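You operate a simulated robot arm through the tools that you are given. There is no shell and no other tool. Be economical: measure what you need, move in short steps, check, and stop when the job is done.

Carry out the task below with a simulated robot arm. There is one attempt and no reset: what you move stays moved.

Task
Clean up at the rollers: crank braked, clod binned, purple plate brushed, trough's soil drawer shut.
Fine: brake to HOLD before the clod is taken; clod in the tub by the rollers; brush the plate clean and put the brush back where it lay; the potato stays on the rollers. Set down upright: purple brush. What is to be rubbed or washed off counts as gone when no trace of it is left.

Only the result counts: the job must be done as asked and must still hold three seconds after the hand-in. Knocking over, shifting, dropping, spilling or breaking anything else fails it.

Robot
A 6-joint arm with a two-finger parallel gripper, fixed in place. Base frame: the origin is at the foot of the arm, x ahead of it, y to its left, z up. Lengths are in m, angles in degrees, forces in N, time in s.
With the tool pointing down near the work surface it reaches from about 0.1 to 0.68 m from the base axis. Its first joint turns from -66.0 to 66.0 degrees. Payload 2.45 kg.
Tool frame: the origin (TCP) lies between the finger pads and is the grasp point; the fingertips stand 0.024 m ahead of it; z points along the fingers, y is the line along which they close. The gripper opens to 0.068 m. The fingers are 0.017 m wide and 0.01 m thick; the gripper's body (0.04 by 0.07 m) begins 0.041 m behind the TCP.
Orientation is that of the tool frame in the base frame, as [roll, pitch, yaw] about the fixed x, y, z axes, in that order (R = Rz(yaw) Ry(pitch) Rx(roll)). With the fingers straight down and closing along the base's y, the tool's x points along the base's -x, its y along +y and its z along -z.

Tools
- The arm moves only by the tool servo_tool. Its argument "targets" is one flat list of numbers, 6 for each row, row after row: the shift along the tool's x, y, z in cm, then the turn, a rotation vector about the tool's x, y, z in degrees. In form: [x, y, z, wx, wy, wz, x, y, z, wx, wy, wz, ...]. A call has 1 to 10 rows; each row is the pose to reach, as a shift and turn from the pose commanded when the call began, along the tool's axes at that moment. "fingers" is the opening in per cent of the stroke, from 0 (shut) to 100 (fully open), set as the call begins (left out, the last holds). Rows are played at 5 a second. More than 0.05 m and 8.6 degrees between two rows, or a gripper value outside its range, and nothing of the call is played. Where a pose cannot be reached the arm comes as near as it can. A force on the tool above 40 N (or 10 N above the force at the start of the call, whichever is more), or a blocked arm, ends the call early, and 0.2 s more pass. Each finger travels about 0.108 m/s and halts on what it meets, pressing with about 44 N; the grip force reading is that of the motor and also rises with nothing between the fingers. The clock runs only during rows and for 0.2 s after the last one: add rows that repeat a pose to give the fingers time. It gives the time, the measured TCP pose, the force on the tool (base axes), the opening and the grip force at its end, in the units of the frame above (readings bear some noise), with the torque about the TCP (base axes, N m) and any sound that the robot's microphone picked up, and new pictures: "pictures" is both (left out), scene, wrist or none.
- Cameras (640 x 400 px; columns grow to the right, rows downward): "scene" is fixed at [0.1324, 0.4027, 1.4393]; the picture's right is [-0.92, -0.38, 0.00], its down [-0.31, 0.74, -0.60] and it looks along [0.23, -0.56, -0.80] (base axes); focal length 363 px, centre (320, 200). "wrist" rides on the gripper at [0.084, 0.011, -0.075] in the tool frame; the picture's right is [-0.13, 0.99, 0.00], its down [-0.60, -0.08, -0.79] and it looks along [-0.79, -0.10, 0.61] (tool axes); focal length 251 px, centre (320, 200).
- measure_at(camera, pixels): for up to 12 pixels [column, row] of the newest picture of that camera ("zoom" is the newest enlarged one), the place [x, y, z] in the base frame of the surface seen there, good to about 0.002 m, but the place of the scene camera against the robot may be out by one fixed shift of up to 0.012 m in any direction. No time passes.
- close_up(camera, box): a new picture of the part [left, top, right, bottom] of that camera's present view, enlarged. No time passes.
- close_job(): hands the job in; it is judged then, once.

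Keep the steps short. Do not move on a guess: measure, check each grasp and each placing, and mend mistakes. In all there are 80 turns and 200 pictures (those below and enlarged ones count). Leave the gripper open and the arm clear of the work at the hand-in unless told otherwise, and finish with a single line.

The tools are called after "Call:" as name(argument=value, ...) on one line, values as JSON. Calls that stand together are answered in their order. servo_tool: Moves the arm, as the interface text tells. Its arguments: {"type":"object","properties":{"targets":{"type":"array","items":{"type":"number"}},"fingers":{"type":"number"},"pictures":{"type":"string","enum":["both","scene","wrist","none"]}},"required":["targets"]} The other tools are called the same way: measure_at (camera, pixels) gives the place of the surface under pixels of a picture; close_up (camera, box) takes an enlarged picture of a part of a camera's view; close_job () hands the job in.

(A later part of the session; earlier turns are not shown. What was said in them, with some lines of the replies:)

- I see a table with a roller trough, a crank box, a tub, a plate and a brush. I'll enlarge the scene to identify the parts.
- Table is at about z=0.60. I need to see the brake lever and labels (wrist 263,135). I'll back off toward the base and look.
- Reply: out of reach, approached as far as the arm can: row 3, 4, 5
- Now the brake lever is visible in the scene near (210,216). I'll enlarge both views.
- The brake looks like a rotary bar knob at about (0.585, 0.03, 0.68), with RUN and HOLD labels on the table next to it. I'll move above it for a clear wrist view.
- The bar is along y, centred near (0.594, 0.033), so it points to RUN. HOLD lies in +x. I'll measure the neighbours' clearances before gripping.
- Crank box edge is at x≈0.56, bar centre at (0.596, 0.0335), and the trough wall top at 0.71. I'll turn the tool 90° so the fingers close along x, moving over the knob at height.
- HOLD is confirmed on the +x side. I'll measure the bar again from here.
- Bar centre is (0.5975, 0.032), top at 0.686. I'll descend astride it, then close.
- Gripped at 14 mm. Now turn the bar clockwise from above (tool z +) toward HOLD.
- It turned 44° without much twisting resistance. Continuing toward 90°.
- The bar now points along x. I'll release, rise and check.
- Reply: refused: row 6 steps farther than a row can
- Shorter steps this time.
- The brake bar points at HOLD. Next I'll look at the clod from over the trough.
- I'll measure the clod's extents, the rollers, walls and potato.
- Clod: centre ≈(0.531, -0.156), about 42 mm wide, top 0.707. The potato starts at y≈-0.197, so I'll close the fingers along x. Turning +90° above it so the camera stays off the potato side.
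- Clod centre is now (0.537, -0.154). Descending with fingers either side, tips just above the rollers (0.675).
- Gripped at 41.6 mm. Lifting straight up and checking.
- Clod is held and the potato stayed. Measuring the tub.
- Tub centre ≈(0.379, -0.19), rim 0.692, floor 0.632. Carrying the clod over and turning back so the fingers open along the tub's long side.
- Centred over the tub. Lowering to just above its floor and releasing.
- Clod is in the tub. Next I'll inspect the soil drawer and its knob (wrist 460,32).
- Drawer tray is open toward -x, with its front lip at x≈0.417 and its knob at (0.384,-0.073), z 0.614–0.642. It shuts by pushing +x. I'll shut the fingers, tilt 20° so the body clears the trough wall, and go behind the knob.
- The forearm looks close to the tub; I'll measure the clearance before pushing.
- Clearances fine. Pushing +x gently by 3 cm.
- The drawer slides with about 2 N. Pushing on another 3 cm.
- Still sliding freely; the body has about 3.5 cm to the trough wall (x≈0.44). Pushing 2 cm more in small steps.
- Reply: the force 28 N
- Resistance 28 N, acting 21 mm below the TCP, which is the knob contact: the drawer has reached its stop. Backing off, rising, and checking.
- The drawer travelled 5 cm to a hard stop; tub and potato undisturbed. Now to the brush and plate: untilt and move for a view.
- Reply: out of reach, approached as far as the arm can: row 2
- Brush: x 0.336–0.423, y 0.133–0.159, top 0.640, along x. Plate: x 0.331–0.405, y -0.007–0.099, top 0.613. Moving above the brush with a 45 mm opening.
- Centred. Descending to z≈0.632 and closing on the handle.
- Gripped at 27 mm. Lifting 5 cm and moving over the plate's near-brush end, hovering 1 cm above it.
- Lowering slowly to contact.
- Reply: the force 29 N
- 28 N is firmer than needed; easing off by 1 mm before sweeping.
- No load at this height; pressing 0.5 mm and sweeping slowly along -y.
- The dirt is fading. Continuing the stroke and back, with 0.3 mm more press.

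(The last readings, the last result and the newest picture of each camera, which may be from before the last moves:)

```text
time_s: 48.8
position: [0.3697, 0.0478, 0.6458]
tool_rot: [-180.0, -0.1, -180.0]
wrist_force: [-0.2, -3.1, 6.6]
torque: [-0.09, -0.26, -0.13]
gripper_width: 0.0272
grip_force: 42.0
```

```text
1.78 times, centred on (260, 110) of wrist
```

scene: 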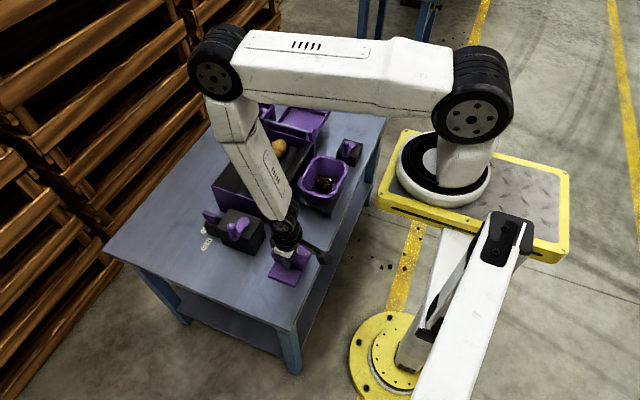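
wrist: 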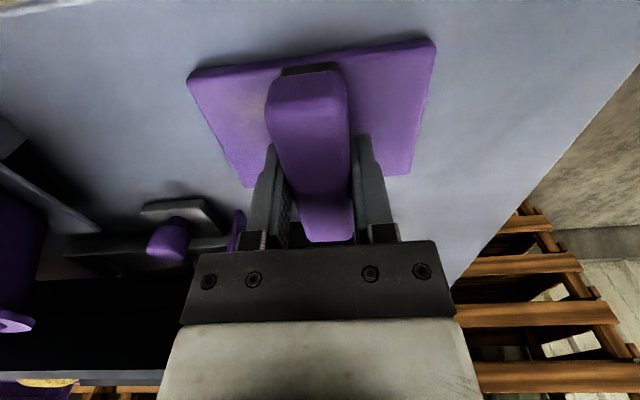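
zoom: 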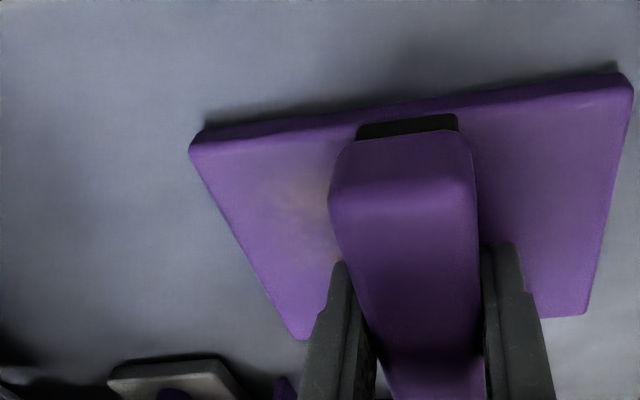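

Nearly clean. Two more full strokes.

Call:
servo_tool(targets=[0, -1.5, 0, 0, 0, 0, 0, -3, 0, 0, 0, 0, 0, -4.4, 0, 0, 0, 0, 0, -3, 0, 0, 0, 0, 0, -1.5, 0, 0, 0, 0, 0, 0, 0, 0, 0, 0, 0, 1.5, 0, 0, 0, 0, 0, 3, 0, 0, 0, 0, 0, 4.3, 0, 0, 0, 0, 0, 3, 0, 0, 0, 0], pictures="none")

Call:
servo_tool(targets=[0, -1.5, 0, 0, 0, 0, 0, -3, 0, 0, 0, 0, 0, -4.5, 0, 0, 0, 0, 0, -6, 0, 0, 0, 0, 0, -7.4, 0, 0, 0, 0, 0, -6, 0, 0, 0, 0, 0, -4.5, 0, 0, 0, 0, 0, -3, 0, 0, 0, 0, 0, -1.5, 0, 0, 0, 0, 0, 0, 0, 0, 0, 0], pictures="none")

Call:
servo_tool(targets=[0, 0, -2, 0, 0, 0, 0, 0, -5, 0, 0, 0, 0, 3, -7, 0, 0, 0, 0, 3, -7, 0, 0, 0])

Call:
close_up(camera="wrist", box=[80, 0, 440, 220])

Call:
close_up(camera="scene", box=[230, 225, 330, 315])

```text
time_s: 51.0
position: [0.3698, 0.0771, 0.6452]
tool_rot: [-179.9, 0.0, -180.0]
wrist_force: [-0.3, 0.6, -0.3]
torque: [-0.02, -0.02, -0.01]
gripper_width: 0.0271
grip_force: 41.6
```

```text
time_s: 53.2
position: [0.3677, 0.0758, 0.6461]
tool_rot: [180.0, 0.0, -179.9]
wrist_force: [0.1, -0.6, 0.7]
torque: [0.01, 0.03, 0.02]
gripper_width: 0.0273
grip_force: 42.0
```

```text
time_s: 54.2
position: [0.3711, 0.1058, 0.7181]
tool_rot: [-180.0, 0.0, -180.0]
wrist_force: [0.5, 0.0, -1.8]
torque: [-0.02, -0.03, -0.01]
gripper_width: 0.0272
grip_force: 41.4
```

scene: 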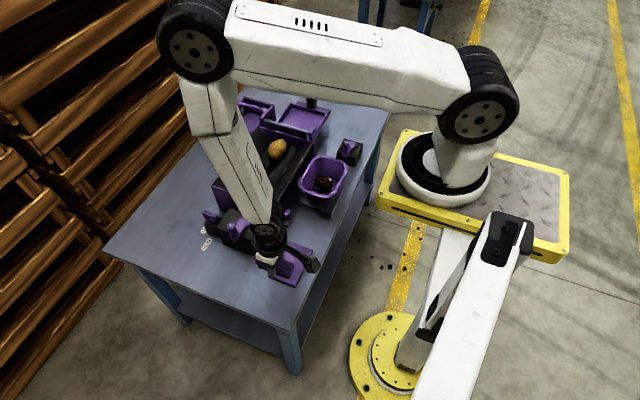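
wrist: 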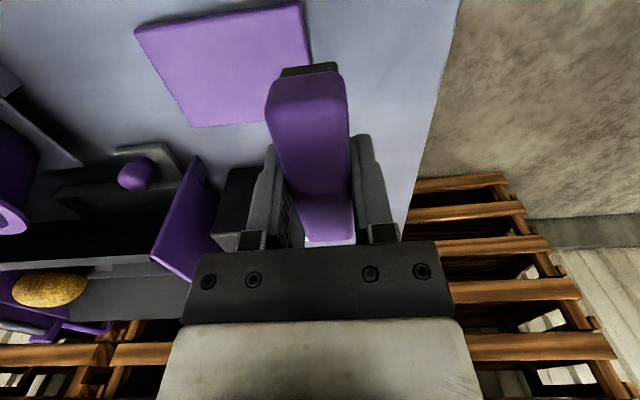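

```text
1.78 times, centred on (260, 110) of wrist
```

zoom: 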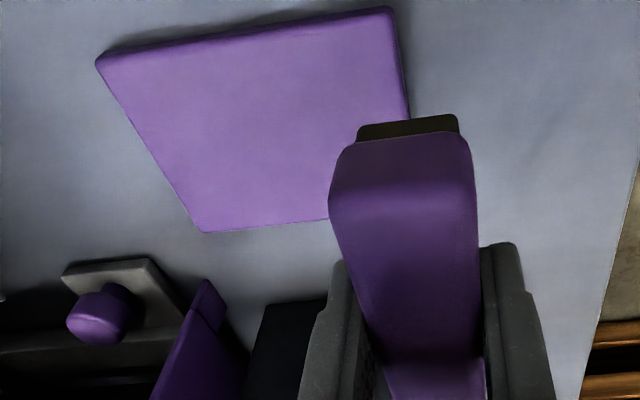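

```text
4.44 times, centred on (280, 270) of scene
```

zoom: 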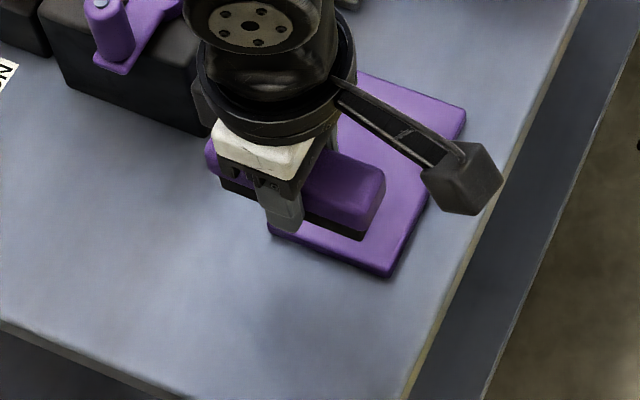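

The plate looks clean and hasn't moved. Closer inspection for traces before returning the brush.

Call:
close_up(camera="wrist", box=[120, 0, 320, 135])

Call:
measure_at(camera="wrist", pixels=[[140, 32], [193, 126], [298, 6], [220, 60], [290, 72], [335, 75]])

```text
2.96 times, centred on (220, 68) of wrist
```

zoom: 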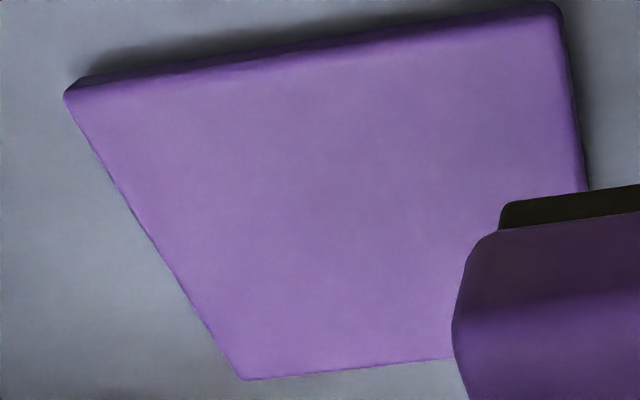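

```text
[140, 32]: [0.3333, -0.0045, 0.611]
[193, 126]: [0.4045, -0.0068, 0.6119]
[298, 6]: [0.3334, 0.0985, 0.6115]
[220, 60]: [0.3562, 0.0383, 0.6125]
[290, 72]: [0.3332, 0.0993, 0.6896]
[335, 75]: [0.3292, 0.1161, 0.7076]
```

There may be a very faint shade in the middle; I'll do another pair of strokes with slightly firmer press to be sure.

Call:
servo_tool(targets=[0, 0, 3, 0, 0, 0, 0, -2, 6, 0, 0, 0, 0, -2, 7.04, 0, 0, 0, 0, -3.5, 7.04, 0, 0, 0, 0, -5, 7.04, 0, 0, 0, 0, -6.5, 7.04, 0, 0, 0, 0, -8, 7.04, 0, 0, 0, 0, -9.5, 7.04, 0, 0, 0, 0, -10.4, 7.04, 0, 0, 0, 0, -9, 7.04, 0, 0, 0], pictures="none")

Call:
servo_tool(targets=[0, 1.5, 0, 0, 0, 0, 0, 3, 0, 0, 0, 0, 0, 4.5, 0, 0, 0, 0, 0, 6, 0, 0, 0, 0, 0, 7, 0, 0, 0, 0, 0, 5, 0, 0, 0, 0, 0, 3, 0, 0, 0, 0, 0, 1, 0, 0, 0, 0, 0, -1.2, 0, 0, 0, 0, 0, 1, 0, 0, 0, 0], pictures="none")

Call:
servo_tool(targets=[0, 1.5, 0, 0, 0, 0, 0, 3, 0, 0, 0, 0, 0, 4.5, 0, 0, 0, 0, 0, 6, 0, 0, 0, 0, 0, 6, -3, 0, 0, 0, 0, 8, -6.5, 0, 0, 0, 0, 8, -6.5, 0, 0, 0])

Call:
close_up(camera="wrist", box=[120, 0, 320, 135])

```text
time_s: 56.4
position: [0.3692, 0.0165, 0.6463]
tool_rot: [180.0, 0.0, 179.9]
wrist_force: [0.3, -5.8, 16.7]
torque: [-0.2, -0.18, -0.06]
gripper_width: 0.0273
grip_force: 41.9
```

```text
time_s: 58.6
position: [0.369, 0.0255, 0.6461]
tool_rot: [-179.9, 0.0, 180.0]
wrist_force: [0.4, -1.9, 5.4]
torque: [-0.05, -0.04, -0.02]
gripper_width: 0.0272
grip_force: 41.7
```

```text
time_s: 60.2
position: [0.3673, 0.1062, 0.7095]
tool_rot: [180.0, 0.1, -180.0]
wrist_force: [-0.4, 0.4, -0.4]
torque: [-0.02, 0.01, 0.0]
gripper_width: 0.0274
grip_force: 41.9
```

scene: 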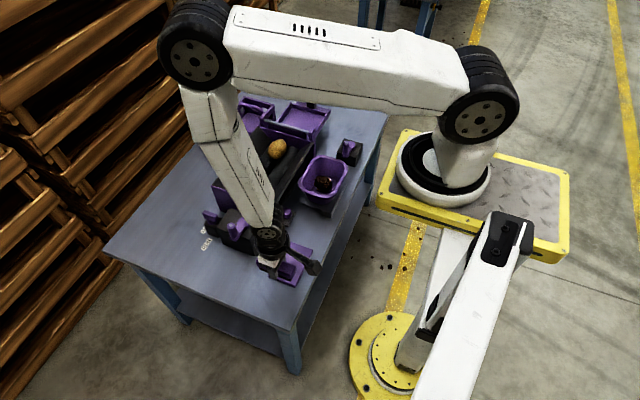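
wrist: 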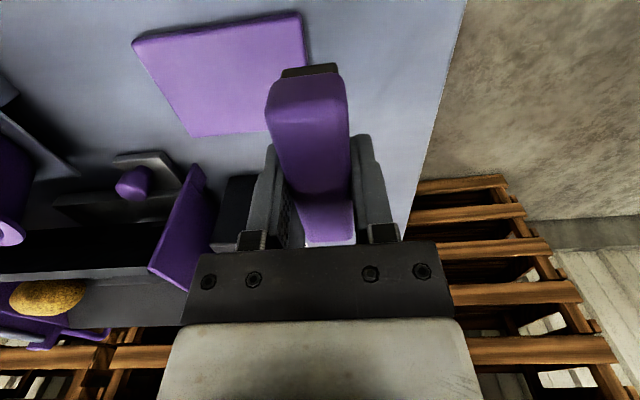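

```text
2.96 times, centred on (220, 68) of wrist
```

zoom: 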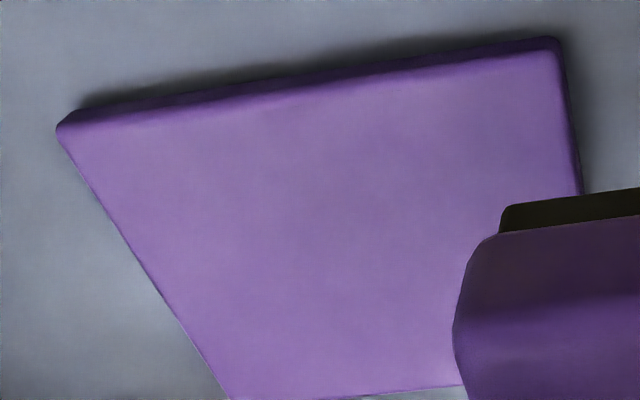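

Clean. Returning the brush to its original place (shift back to grasp pose).

Call:
servo_tool(targets=[-0.5, 2, 0, 0, 0, 0, -0.9, 4, 0, 0, 0, 0, -0.9, 4, 3, 0, 0, 0, -0.9, 4, 6, 0, 0, 0, -0.9, 4, 7.2, 0, 0, 0, -0.9, 4, 7.53, 0, 0, 0, -0.9, 4, 7.53, 0, 0, 0])

Call:
close_up(camera="scene", box=[230, 225, 330, 315])

```text
time_s: 61.8
position: [0.3786, 0.1453, 0.6339]
tool_rot: [180.0, 0.0, 180.0]
wrist_force: [-0.1, 1.0, -0.6]
torque: [0.01, -0.03, 0.02]
gripper_width: 0.0272
grip_force: 42.3
```

scene: 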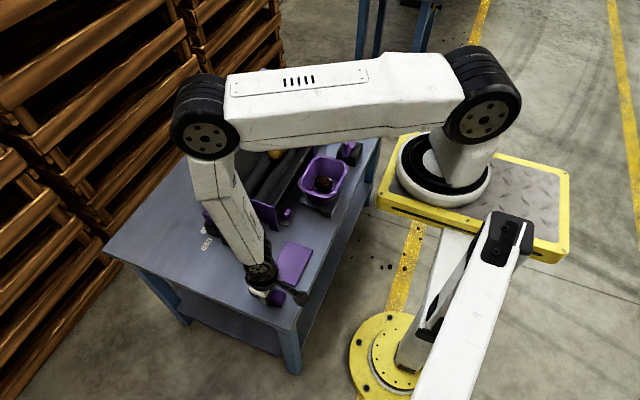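
wrist: 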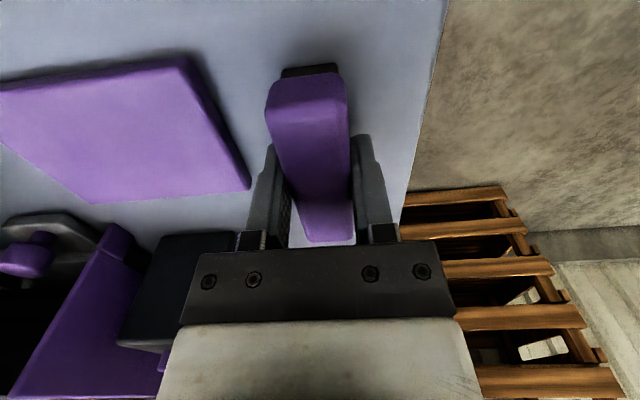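

```text
4.44 times, centred on (280, 270) of scene
```

zoom: 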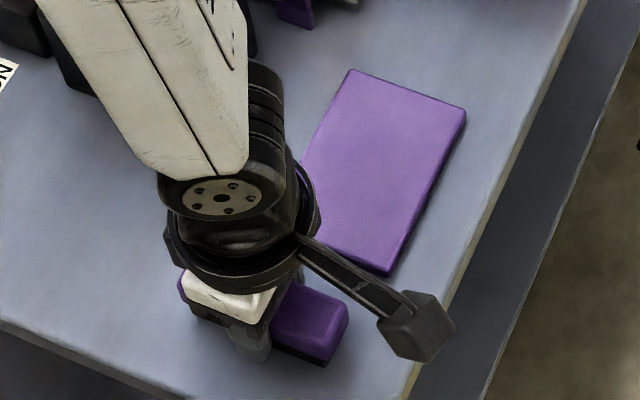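

It matches the original view. Opening to 45 mm, rising, then opening fully.

Call:
servo_tool(targets=[0, 0, 0.03, 0, 0, 0, 0, 0, 0.03, 0, 0, 0, 0, 0, 0.03, 0, 0, 0, 0, 0, -3, 0, 0, 0, 0, 0, -7, 0, 0, 0, 2, 0, -11, 0, 0, 0, 4, 1, -15, 0, 0, 0, 7, -2, -18, 0, 0, 0, 7, -2, -18, 0, 0, 0], fingers=66)

Call:
close_up(camera="scene", box=[230, 225, 330, 315])

Call:
close_up(camera="wrist", box=[200, 0, 440, 180])

```text
refused: row 8 steps farther than a row can; nothing moved
```

```text
4.44 times, centred on (280, 270) of scene
```

zoom: 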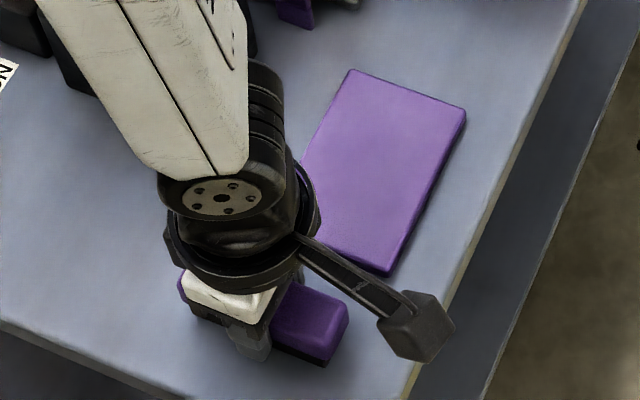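

```text
2.22 times, centred on (320, 90) of wrist
```

zoom: 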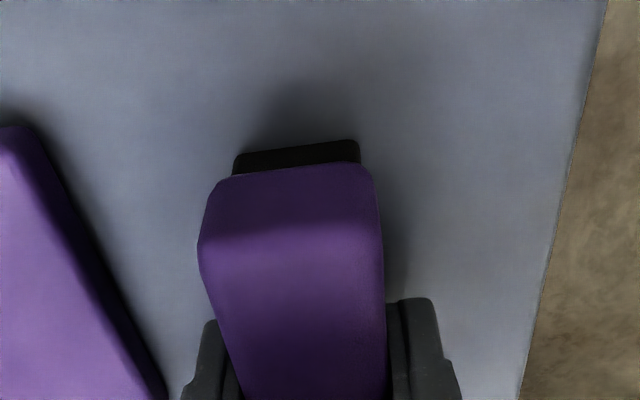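

Repeating with smaller steps.

Call:
servo_tool(targets=[0, 0, 0.03, 0, 0, 0, 0, 0, 0.03, 0, 0, 0, 0, 0, 0.03, 0, 0, 0, 0, 0, -3, 0, 0, 0, 0, 0, -7, 0, 0, 0, 2, 0, -11, 0, 0, 0, 4, -1, -14, 0, 0, 0, 6, -2, -17, 0, 0, 0, 7.5, -2.5, -18.5, 0, 0, 0, 7.5, -2.5, -18.5, 0, 0, 0], fingers=66)

Call:
close_up(camera="scene", box=[230, 225, 330, 315])

Call:
close_up(camera="wrist", box=[200, 0, 440, 180])

```text
time_s: 64.0
position: [0.3039, 0.1197, 0.8188]
tool_rot: [-180.0, 0.0, 179.9]
wrist_force: [0.1, 0.3, 0.5]
torque: [-0.02, 0.02, 0.0]
gripper_width: 0.045
grip_force: 0.1
```

scene: 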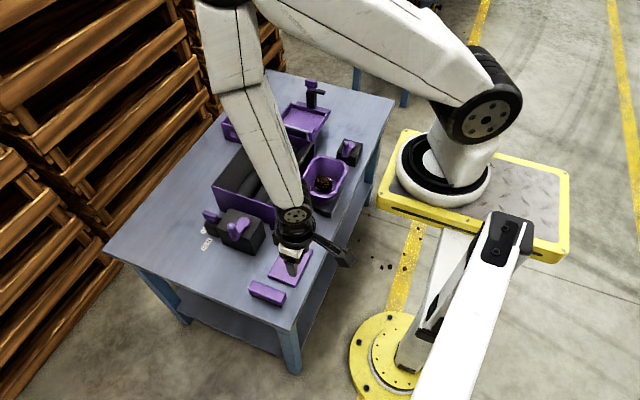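
wrist: 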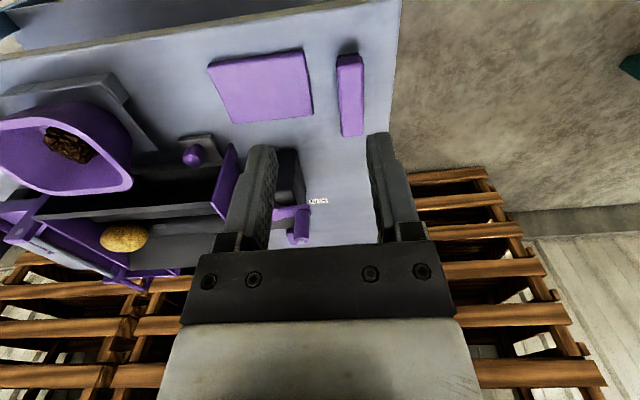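

```text
4.44 times, centred on (280, 270) of scene
```

zoom: 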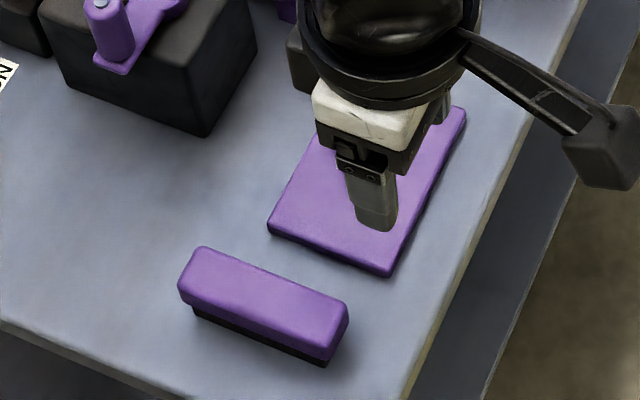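

```text
2.22 times, centred on (320, 90) of wrist
```

zoom: 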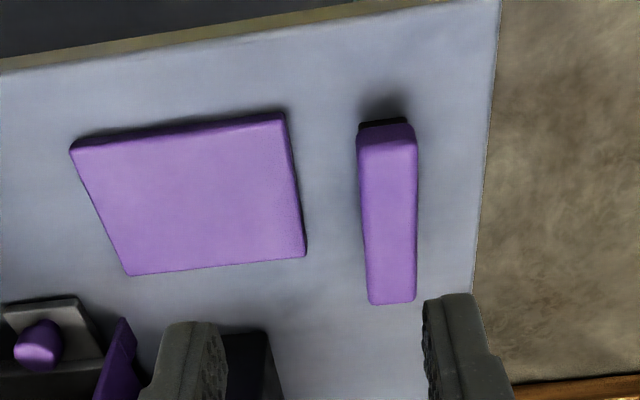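

Brush is upright in its place and plate clean. Moving the arm clear and opening the gripper for a final check.

Call:
servo_tool(targets=[-3, 1, -3, 0, 0, 0, -6, 2, -6, 0, 0, 0, -8, 3, -9, 0, 0, 0, -10, 4, -12, 0, 0, 0, -10.5, 7, -13.5, 0, 0, 0, -10.5, 10, -13.5, 0, 0, 0, -10.5, 10, -13.5, 0, 0, 0], fingers=100)

Call:
close_up(camera="scene", box=[195, 130, 355, 240])

Call:
close_up(camera="wrist", box=[0, 0, 320, 200])

```text
time_s: 65.6
position: [0.4063, 0.2209, 0.9558]
tool_rot: [180.0, 0.0, 180.0]
wrist_force: [-0.3, 0.2, 0.1]
torque: [-0.02, -0.01, -0.03]
gripper_width: 0.068
grip_force: 0.1
```

scene: 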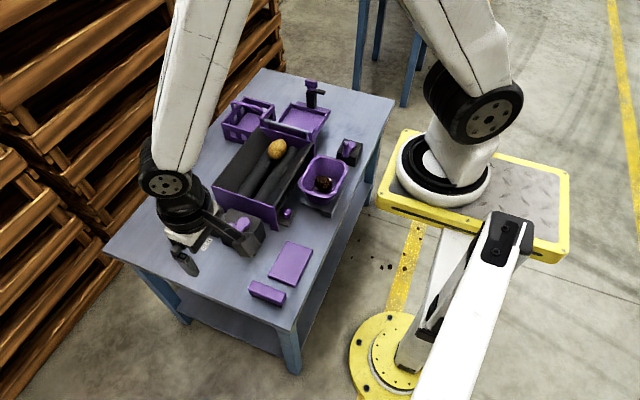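
wrist: 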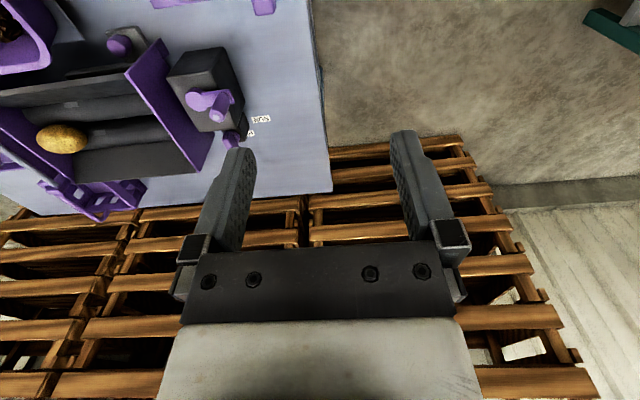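

```text
3.64 times, centred on (275, 185) of scene
```

zoom: 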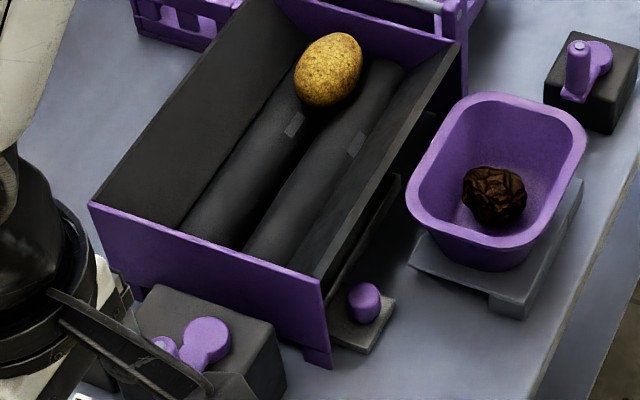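

```text
2.00 times, centred on (160, 100) of wrist
```

zoom: 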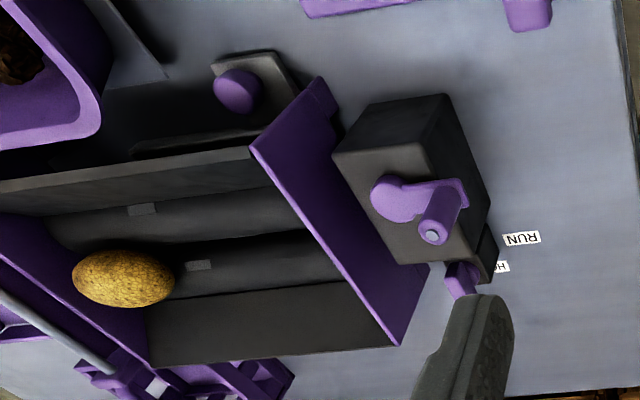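

Final check: brake bar at HOLD, clod in the tub, potato on the rollers, drawer against its stop, plate clean, and brush back in place. Arm is clear with the gripper open, so I'm handing in.

Call:
close_job()

```text
The job is handed in.
```

The crank brake is on HOLD, the clod is in the tub by the rollers, the purple plate is brushed clean with the brush back upright where it lay, the soil drawer is pushed in to its stop, and the potato is still on the rollers.
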